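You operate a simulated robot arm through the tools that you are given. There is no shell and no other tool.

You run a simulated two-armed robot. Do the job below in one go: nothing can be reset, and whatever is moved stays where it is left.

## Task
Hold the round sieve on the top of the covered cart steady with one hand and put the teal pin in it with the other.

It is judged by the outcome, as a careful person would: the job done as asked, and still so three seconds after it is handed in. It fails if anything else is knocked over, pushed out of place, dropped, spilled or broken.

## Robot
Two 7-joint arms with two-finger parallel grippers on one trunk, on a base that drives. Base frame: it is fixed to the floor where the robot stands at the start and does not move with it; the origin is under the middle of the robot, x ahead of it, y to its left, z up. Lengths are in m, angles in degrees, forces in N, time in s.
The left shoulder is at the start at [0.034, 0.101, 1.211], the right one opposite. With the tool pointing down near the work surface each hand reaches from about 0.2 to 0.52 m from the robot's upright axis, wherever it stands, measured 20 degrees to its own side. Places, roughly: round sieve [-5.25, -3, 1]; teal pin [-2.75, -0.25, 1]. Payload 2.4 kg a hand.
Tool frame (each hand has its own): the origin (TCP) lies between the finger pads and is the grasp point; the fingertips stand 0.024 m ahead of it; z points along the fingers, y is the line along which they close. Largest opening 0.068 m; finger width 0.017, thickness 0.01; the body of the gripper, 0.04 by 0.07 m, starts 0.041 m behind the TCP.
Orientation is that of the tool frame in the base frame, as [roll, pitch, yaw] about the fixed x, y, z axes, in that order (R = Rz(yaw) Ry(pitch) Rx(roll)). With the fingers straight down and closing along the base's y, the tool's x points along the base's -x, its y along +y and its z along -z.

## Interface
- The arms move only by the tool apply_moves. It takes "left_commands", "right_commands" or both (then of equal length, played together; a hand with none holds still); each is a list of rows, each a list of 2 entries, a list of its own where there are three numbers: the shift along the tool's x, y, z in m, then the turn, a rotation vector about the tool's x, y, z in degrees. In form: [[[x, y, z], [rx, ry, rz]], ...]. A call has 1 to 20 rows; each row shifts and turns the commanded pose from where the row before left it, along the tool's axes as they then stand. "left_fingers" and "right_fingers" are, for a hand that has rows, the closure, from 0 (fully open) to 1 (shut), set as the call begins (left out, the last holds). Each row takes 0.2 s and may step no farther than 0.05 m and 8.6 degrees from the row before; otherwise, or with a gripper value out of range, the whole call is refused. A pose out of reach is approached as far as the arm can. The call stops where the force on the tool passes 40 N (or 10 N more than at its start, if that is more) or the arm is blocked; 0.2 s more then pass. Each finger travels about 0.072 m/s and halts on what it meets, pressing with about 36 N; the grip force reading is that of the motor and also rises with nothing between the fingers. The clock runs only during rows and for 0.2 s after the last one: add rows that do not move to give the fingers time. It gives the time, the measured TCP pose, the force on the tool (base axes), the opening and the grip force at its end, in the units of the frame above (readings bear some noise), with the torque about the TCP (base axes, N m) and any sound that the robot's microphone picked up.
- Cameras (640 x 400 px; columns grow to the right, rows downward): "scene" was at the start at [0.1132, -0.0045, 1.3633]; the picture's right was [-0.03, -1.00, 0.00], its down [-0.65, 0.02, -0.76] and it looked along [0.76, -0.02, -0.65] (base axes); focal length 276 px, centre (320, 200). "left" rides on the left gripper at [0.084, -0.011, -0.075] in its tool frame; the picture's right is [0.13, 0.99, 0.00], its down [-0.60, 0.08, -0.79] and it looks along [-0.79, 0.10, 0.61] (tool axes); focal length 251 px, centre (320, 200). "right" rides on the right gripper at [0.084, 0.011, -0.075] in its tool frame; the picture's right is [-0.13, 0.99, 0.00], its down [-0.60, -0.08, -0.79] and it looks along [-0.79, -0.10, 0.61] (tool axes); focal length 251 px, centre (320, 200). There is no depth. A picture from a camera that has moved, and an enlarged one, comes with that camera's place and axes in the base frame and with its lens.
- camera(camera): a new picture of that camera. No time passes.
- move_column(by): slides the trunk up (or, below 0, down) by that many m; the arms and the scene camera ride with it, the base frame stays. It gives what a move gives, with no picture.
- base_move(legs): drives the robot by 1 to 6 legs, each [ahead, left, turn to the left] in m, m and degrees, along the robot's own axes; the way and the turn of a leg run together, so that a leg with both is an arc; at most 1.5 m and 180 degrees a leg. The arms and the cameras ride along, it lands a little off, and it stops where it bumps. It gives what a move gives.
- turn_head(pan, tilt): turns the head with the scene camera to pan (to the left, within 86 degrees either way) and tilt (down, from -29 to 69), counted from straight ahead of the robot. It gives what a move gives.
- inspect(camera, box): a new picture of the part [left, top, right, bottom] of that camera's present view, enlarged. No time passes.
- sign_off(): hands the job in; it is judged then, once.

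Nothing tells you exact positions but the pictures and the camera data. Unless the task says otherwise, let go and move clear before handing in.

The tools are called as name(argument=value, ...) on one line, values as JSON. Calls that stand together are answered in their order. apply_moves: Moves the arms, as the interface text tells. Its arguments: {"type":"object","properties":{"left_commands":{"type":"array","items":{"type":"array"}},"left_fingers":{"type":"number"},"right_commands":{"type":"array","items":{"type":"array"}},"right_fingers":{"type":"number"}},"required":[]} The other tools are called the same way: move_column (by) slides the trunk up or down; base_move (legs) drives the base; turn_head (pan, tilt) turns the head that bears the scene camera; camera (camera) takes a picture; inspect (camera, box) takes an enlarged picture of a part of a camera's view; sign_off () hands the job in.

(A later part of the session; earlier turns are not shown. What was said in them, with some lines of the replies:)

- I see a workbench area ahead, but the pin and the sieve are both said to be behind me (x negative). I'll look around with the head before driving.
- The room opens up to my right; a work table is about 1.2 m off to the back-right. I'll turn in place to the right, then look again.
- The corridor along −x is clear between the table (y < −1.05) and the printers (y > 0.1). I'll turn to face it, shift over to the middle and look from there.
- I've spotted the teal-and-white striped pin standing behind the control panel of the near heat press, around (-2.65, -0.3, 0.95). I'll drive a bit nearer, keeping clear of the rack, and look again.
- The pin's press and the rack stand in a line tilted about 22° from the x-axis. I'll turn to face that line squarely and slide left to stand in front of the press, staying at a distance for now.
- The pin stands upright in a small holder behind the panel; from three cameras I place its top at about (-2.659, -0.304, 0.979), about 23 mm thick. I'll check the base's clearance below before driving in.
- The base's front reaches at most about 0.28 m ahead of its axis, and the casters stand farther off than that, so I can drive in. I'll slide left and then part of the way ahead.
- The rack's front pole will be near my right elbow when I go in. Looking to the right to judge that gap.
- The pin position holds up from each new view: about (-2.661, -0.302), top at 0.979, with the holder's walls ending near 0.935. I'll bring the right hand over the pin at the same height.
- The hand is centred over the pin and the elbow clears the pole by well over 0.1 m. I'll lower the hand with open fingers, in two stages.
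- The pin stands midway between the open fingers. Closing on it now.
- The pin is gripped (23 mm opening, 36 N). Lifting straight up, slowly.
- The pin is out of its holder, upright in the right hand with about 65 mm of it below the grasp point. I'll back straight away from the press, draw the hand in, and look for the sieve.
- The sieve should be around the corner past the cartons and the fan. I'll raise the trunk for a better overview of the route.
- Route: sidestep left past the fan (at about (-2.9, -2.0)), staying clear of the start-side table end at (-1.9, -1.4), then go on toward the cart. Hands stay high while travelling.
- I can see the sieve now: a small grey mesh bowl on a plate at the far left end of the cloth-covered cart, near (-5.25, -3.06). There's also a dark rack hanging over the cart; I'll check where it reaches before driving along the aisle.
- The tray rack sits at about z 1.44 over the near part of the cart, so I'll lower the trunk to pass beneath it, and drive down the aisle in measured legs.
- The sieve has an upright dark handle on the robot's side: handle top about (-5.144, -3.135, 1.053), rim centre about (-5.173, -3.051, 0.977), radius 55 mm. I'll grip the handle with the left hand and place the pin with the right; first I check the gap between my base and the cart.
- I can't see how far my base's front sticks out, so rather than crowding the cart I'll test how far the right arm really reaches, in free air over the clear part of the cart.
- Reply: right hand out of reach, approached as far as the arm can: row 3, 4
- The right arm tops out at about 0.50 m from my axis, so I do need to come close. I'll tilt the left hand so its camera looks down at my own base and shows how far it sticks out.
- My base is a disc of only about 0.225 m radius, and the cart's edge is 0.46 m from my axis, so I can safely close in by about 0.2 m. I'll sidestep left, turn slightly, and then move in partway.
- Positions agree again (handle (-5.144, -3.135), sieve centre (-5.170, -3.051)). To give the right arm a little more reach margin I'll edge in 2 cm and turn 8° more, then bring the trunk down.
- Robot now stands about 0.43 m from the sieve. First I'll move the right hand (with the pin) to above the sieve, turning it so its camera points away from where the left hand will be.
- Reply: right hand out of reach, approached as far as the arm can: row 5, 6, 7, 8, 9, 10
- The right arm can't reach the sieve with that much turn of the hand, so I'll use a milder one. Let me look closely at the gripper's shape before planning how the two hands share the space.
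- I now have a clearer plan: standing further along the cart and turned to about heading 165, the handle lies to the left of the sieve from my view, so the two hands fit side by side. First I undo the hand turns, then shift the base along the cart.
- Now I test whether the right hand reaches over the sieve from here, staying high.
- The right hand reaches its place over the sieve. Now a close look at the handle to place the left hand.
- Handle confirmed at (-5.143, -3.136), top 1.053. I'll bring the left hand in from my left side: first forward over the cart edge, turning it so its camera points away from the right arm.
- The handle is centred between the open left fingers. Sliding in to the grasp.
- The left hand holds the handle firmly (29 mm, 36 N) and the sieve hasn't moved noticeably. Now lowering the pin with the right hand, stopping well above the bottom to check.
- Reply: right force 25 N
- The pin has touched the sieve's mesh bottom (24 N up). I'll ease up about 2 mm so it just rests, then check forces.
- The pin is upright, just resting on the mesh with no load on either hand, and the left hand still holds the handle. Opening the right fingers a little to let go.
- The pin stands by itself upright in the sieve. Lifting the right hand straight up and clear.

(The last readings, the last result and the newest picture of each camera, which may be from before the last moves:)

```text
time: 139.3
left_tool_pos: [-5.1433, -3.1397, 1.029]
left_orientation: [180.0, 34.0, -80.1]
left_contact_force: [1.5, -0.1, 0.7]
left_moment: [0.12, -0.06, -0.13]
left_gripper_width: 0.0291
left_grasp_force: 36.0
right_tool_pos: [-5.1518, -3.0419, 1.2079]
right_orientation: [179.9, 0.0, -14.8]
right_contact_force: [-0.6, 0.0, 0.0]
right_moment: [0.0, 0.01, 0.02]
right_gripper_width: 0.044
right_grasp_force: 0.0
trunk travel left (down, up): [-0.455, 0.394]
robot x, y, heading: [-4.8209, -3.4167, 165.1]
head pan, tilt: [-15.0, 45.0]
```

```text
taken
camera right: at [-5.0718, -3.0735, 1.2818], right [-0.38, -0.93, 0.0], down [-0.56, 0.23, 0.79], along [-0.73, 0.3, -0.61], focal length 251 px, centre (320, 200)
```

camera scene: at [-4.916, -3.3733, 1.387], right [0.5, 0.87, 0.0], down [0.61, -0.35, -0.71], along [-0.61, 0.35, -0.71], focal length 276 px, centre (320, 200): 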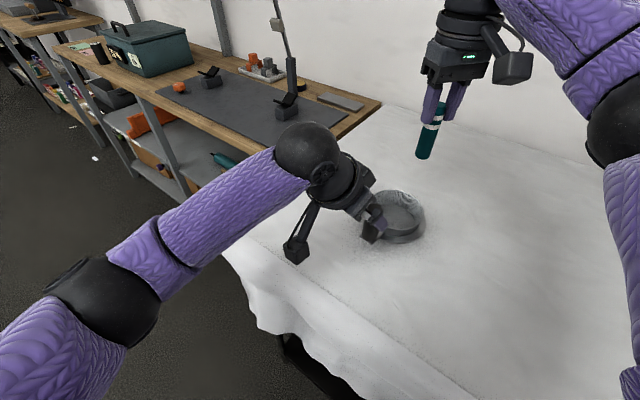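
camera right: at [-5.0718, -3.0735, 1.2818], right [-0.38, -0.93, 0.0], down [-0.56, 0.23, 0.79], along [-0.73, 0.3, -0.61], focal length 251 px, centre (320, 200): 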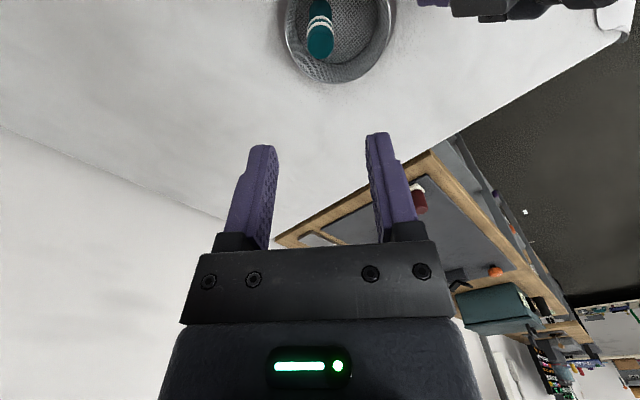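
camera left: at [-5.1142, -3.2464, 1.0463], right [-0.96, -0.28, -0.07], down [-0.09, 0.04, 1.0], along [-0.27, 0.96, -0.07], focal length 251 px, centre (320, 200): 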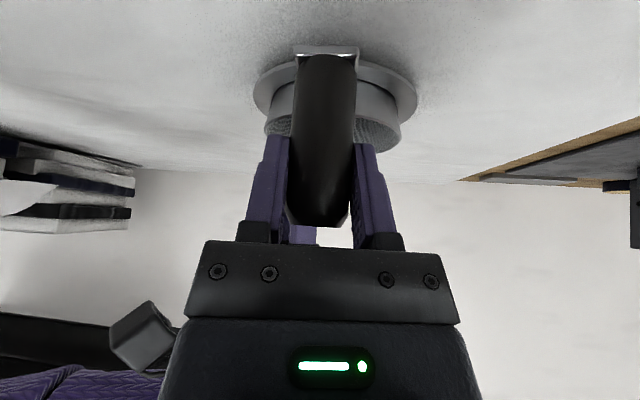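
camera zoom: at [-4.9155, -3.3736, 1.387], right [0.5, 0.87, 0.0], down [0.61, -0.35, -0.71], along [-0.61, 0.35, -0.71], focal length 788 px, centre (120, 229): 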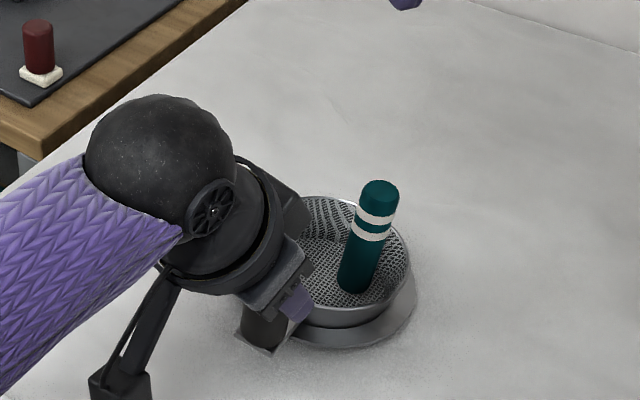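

Pin stands upright inside the sieve. Now I release the handle gently with the left hand and hold still for a moment.

apply_moves(left_commands=[[[0, 0, 0], [0, 0, 0]], [[0, 0, 0], [0, 0, 0]], [[0, 0, 0], [0, 0, 0]], [[0, 0, 0], [0, 0, 0]], [[0, 0, 0], [0, 0, 0]]], left_fingers=0.1)

camera(camera="left")

inspect(camera="scene", box=[300, 120, 480, 260])

```text
time: 140.6
left_tool_pos: [-5.1428, -3.1395, 1.029]
left_orientation: [180.0, 34.0, -80.1]
left_contact_force: [-0.5, 0.1, -0.6]
left_moment: [-0.02, -0.02, 0.0]
left_gripper_width: 0.0612
left_grasp_force: 0.1
right_tool_pos: [-5.1514, -3.0415, 1.2069]
right_orientation: [180.0, 0.0, -14.7]
right_contact_force: [0.5, -0.9, -1.3]
right_moment: [0.0, 0.01, 0.01]
right_gripper_width: 0.0441
right_grasp_force: 0.2
trunk travel left (down, up): [-0.455, 0.394]
robot x, y, heading: [-4.8243, -3.4197, 164.8]
head pan, tilt: [-15.0, 45.0]
```

```text
taken
camera left: at [-5.1137, -3.2465, 1.0463], right [-0.96, -0.28, -0.07], down [-0.09, 0.04, 1.0], along [-0.27, 0.96, -0.07], focal length 251 px, centre (320, 200)
```

left: 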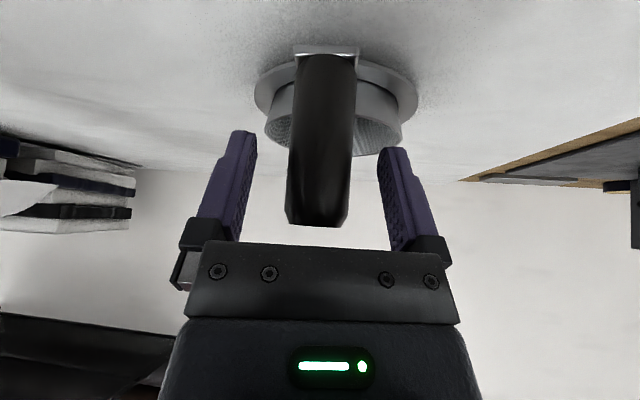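

```text
2.86 times, centred on (390, 190) of scene
camera zoom: at [-4.9158, -3.3733, 1.387], right [0.5, 0.87, 0.0], down [0.61, -0.35, -0.71], along [-0.61, 0.35, -0.71], focal length 788 px, centre (120, 229)
```

zoom: 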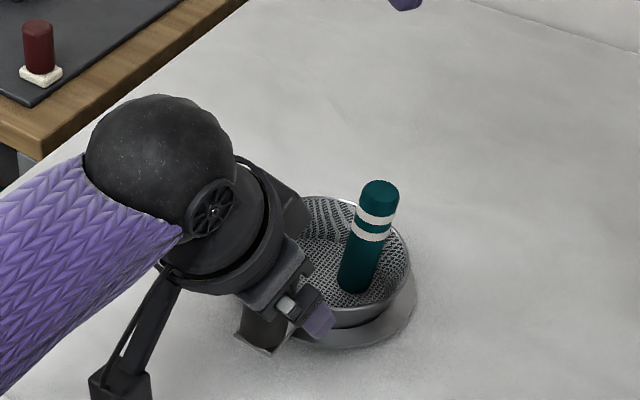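

apply_moves(left_commands=[[[0, 0, -0.015], [0, 0, 0]], [[0, 0, -0.025], [0, 0, 0]], [[0, 0, -0.03], [0, 0, 0]], [[0, 0, -0.035], [0, 0, 0]], [[0, 0, -0.04], [0, 0, 0]], [[0, 0, 0], [0, 0, 0]]], left_fingers=0.1)

camera(camera="left")

inspect(camera="scene", box=[300, 120, 480, 260])

```text
time: 141.9
left_tool_pos: [-5.1294, -3.2184, 1.1501]
left_orientation: [-180.0, 34.0, -80.0]
left_contact_force: [0.0, -0.4, -0.2]
left_moment: [0.01, -0.01, -0.04]
left_gripper_width: 0.0613
left_grasp_force: 0.1
right_tool_pos: [-5.1513, -3.0412, 1.206]
right_orientation: [-180.0, 0.0, -14.9]
right_contact_force: [0.3, -0.2, -0.8]
right_moment: [0.04, 0.03, -0.05]
right_gripper_width: 0.0442
right_grasp_force: 0.0
trunk travel left (down, up): [-0.455, 0.394]
robot x, y, heading: [-4.82, -3.4154, 165.3]
head pan, tilt: [-15.0, 45.0]
```

```text
taken
camera left: at [-5.0989, -3.3259, 1.1673], right [-0.96, -0.28, -0.07], down [-0.09, 0.04, 1.0], along [-0.27, 0.96, -0.07], focal length 251 px, centre (320, 200)
```

left: 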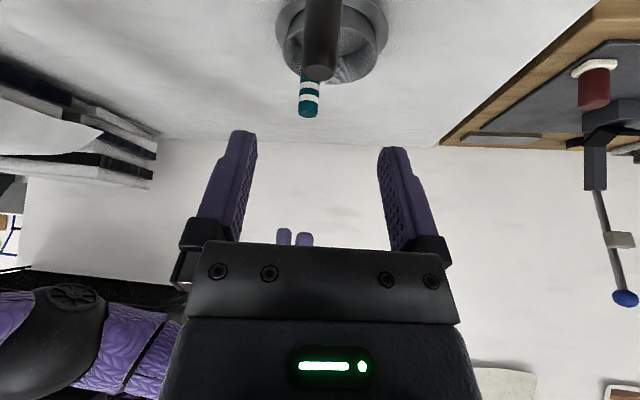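

```text
2.86 times, centred on (390, 190) of scene
camera zoom: at [-4.9158, -3.3733, 1.387], right [0.5, 0.87, 0.0], down [0.61, -0.35, -0.71], along [-0.61, 0.35, -0.71], focal length 788 px, centre (120, 229)
```

zoom: 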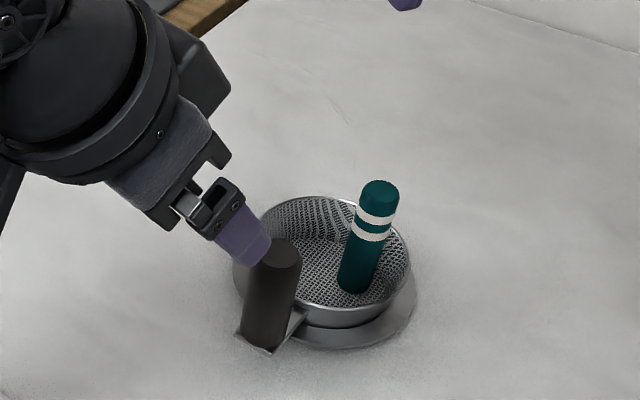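

Both hands are free and the pin still stands in the sieve. Moving the left hand, then the right, well clear.

apply_moves(left_commands=[[[0.0236, 0.0065, -0.031], [0, 0, 0]], [[0.0236, 0.0065, -0.031], [0, 0, 0]], [[0.0236, 0.0065, -0.031], [0, 0, 0]], [[0.0236, 0.0065, -0.031], [0, 0, 0]], [[0, 0, 0], [0, 0, 0]]], left_fingers=0.1)

apply_moves(right_commands=[[[0, 0, -0.03], [0, 0, 0]], [[0.0243, 0.02, 0], [0, 0, 0]], [[0.0243, 0.02, 0], [0, 0, 0]], [[0.0243, 0.02, 0], [0, 0, 0]], [[0.0243, 0.02, 0], [0, 0, 0]], [[0, 0, 0], [0, 0, 0]]], right_fingers=0.35)

camera(camera="scene")

inspect(camera="scene", box=[320, 140, 460, 260])

```text
time: 143.2
left_tool_pos: [-5.1296, -3.3683, 1.1996]
left_orientation: [-180.0, 34.0, -80.0]
left_contact_force: [0.6, -0.2, -0.3]
left_moment: [0.0, 0.02, -0.02]
left_gripper_width: 0.0616
left_grasp_force: 0.1
right_tool_pos: [-5.1512, -3.0413, 1.2072]
right_orientation: [180.0, 0.1, -14.7]
right_contact_force: [0.1, 0.3, 0.0]
right_moment: [0.02, 0.06, 0.0]
right_gripper_width: 0.0442
right_grasp_force: 0.1
trunk travel left (down, up): [-0.455, 0.394]
robot x, y, heading: [-4.821, -3.4206, 165.2]
head pan, tilt: [-15.0, 45.0]
```

```text
time: 144.6
left_tool_pos: [-5.1295, -3.3677, 1.2004]
left_orientation: [-179.9, 34.0, -80.0]
left_contact_force: [0.2, 0.3, -0.1]
left_moment: [0.0, 0.0, 0.02]
left_gripper_width: 0.0613
left_grasp_force: 0.0
right_tool_pos: [-5.0782, -3.1429, 1.2369]
right_orientation: [-180.0, 0.0, -14.9]
right_contact_force: [1.1, -0.1, -0.8]
right_moment: [-0.02, -0.01, 0.0]
right_gripper_width: 0.0443
right_grasp_force: 0.0
trunk travel left (down, up): [-0.455, 0.394]
robot x, y, heading: [-4.8201, -3.4167, 165.2]
head pan, tilt: [-15.0, 45.0]
```

```text
taken
camera scene: at [-4.9158, -3.3734, 1.387], right [0.5, 0.87, 0.0], down [0.61, -0.35, -0.71], along [-0.61, 0.35, -0.71], focal length 276 px, centre (320, 200)
```

scene: 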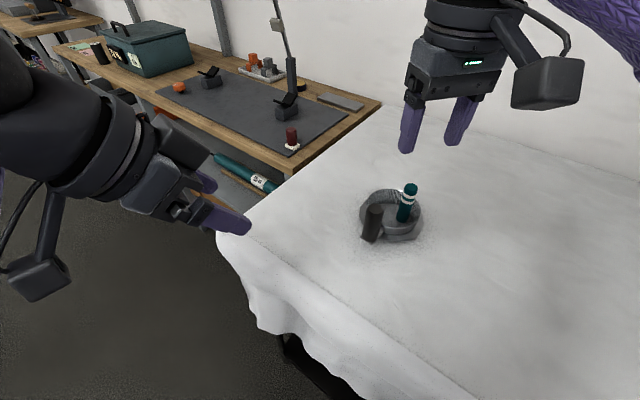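

```text
3.33 times, centred on (390, 200) of scene
camera zoom: at [-4.9158, -3.3734, 1.387], right [0.5, 0.87, 0.0], down [0.61, -0.35, -0.71], along [-0.61, 0.35, -0.71], focal length 920 px, centre (87, 200)
```

zoom: 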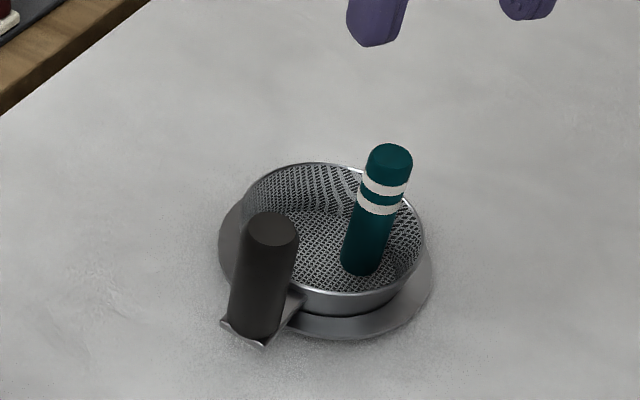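

The pin stands upright inside the sieve, and the sieve rests on the cart where it was. Both hands are open and well clear, and nothing else has been touched, so I'm handing the job in.

sign_off()

```text
The job is handed in.
```

The teal pin is standing upright inside the round sieve on the covered cart. I held the sieve by its handle with the left hand while the right hand set the pin down.

Gripping the handle may have shifted the sieve by a few millimetres; otherwise it is where it was. I saw no sign of anything else being touched, moved or knocked over. Both hands have let go and are clear of the sieve, and the pin was still standing when I handed the job in.
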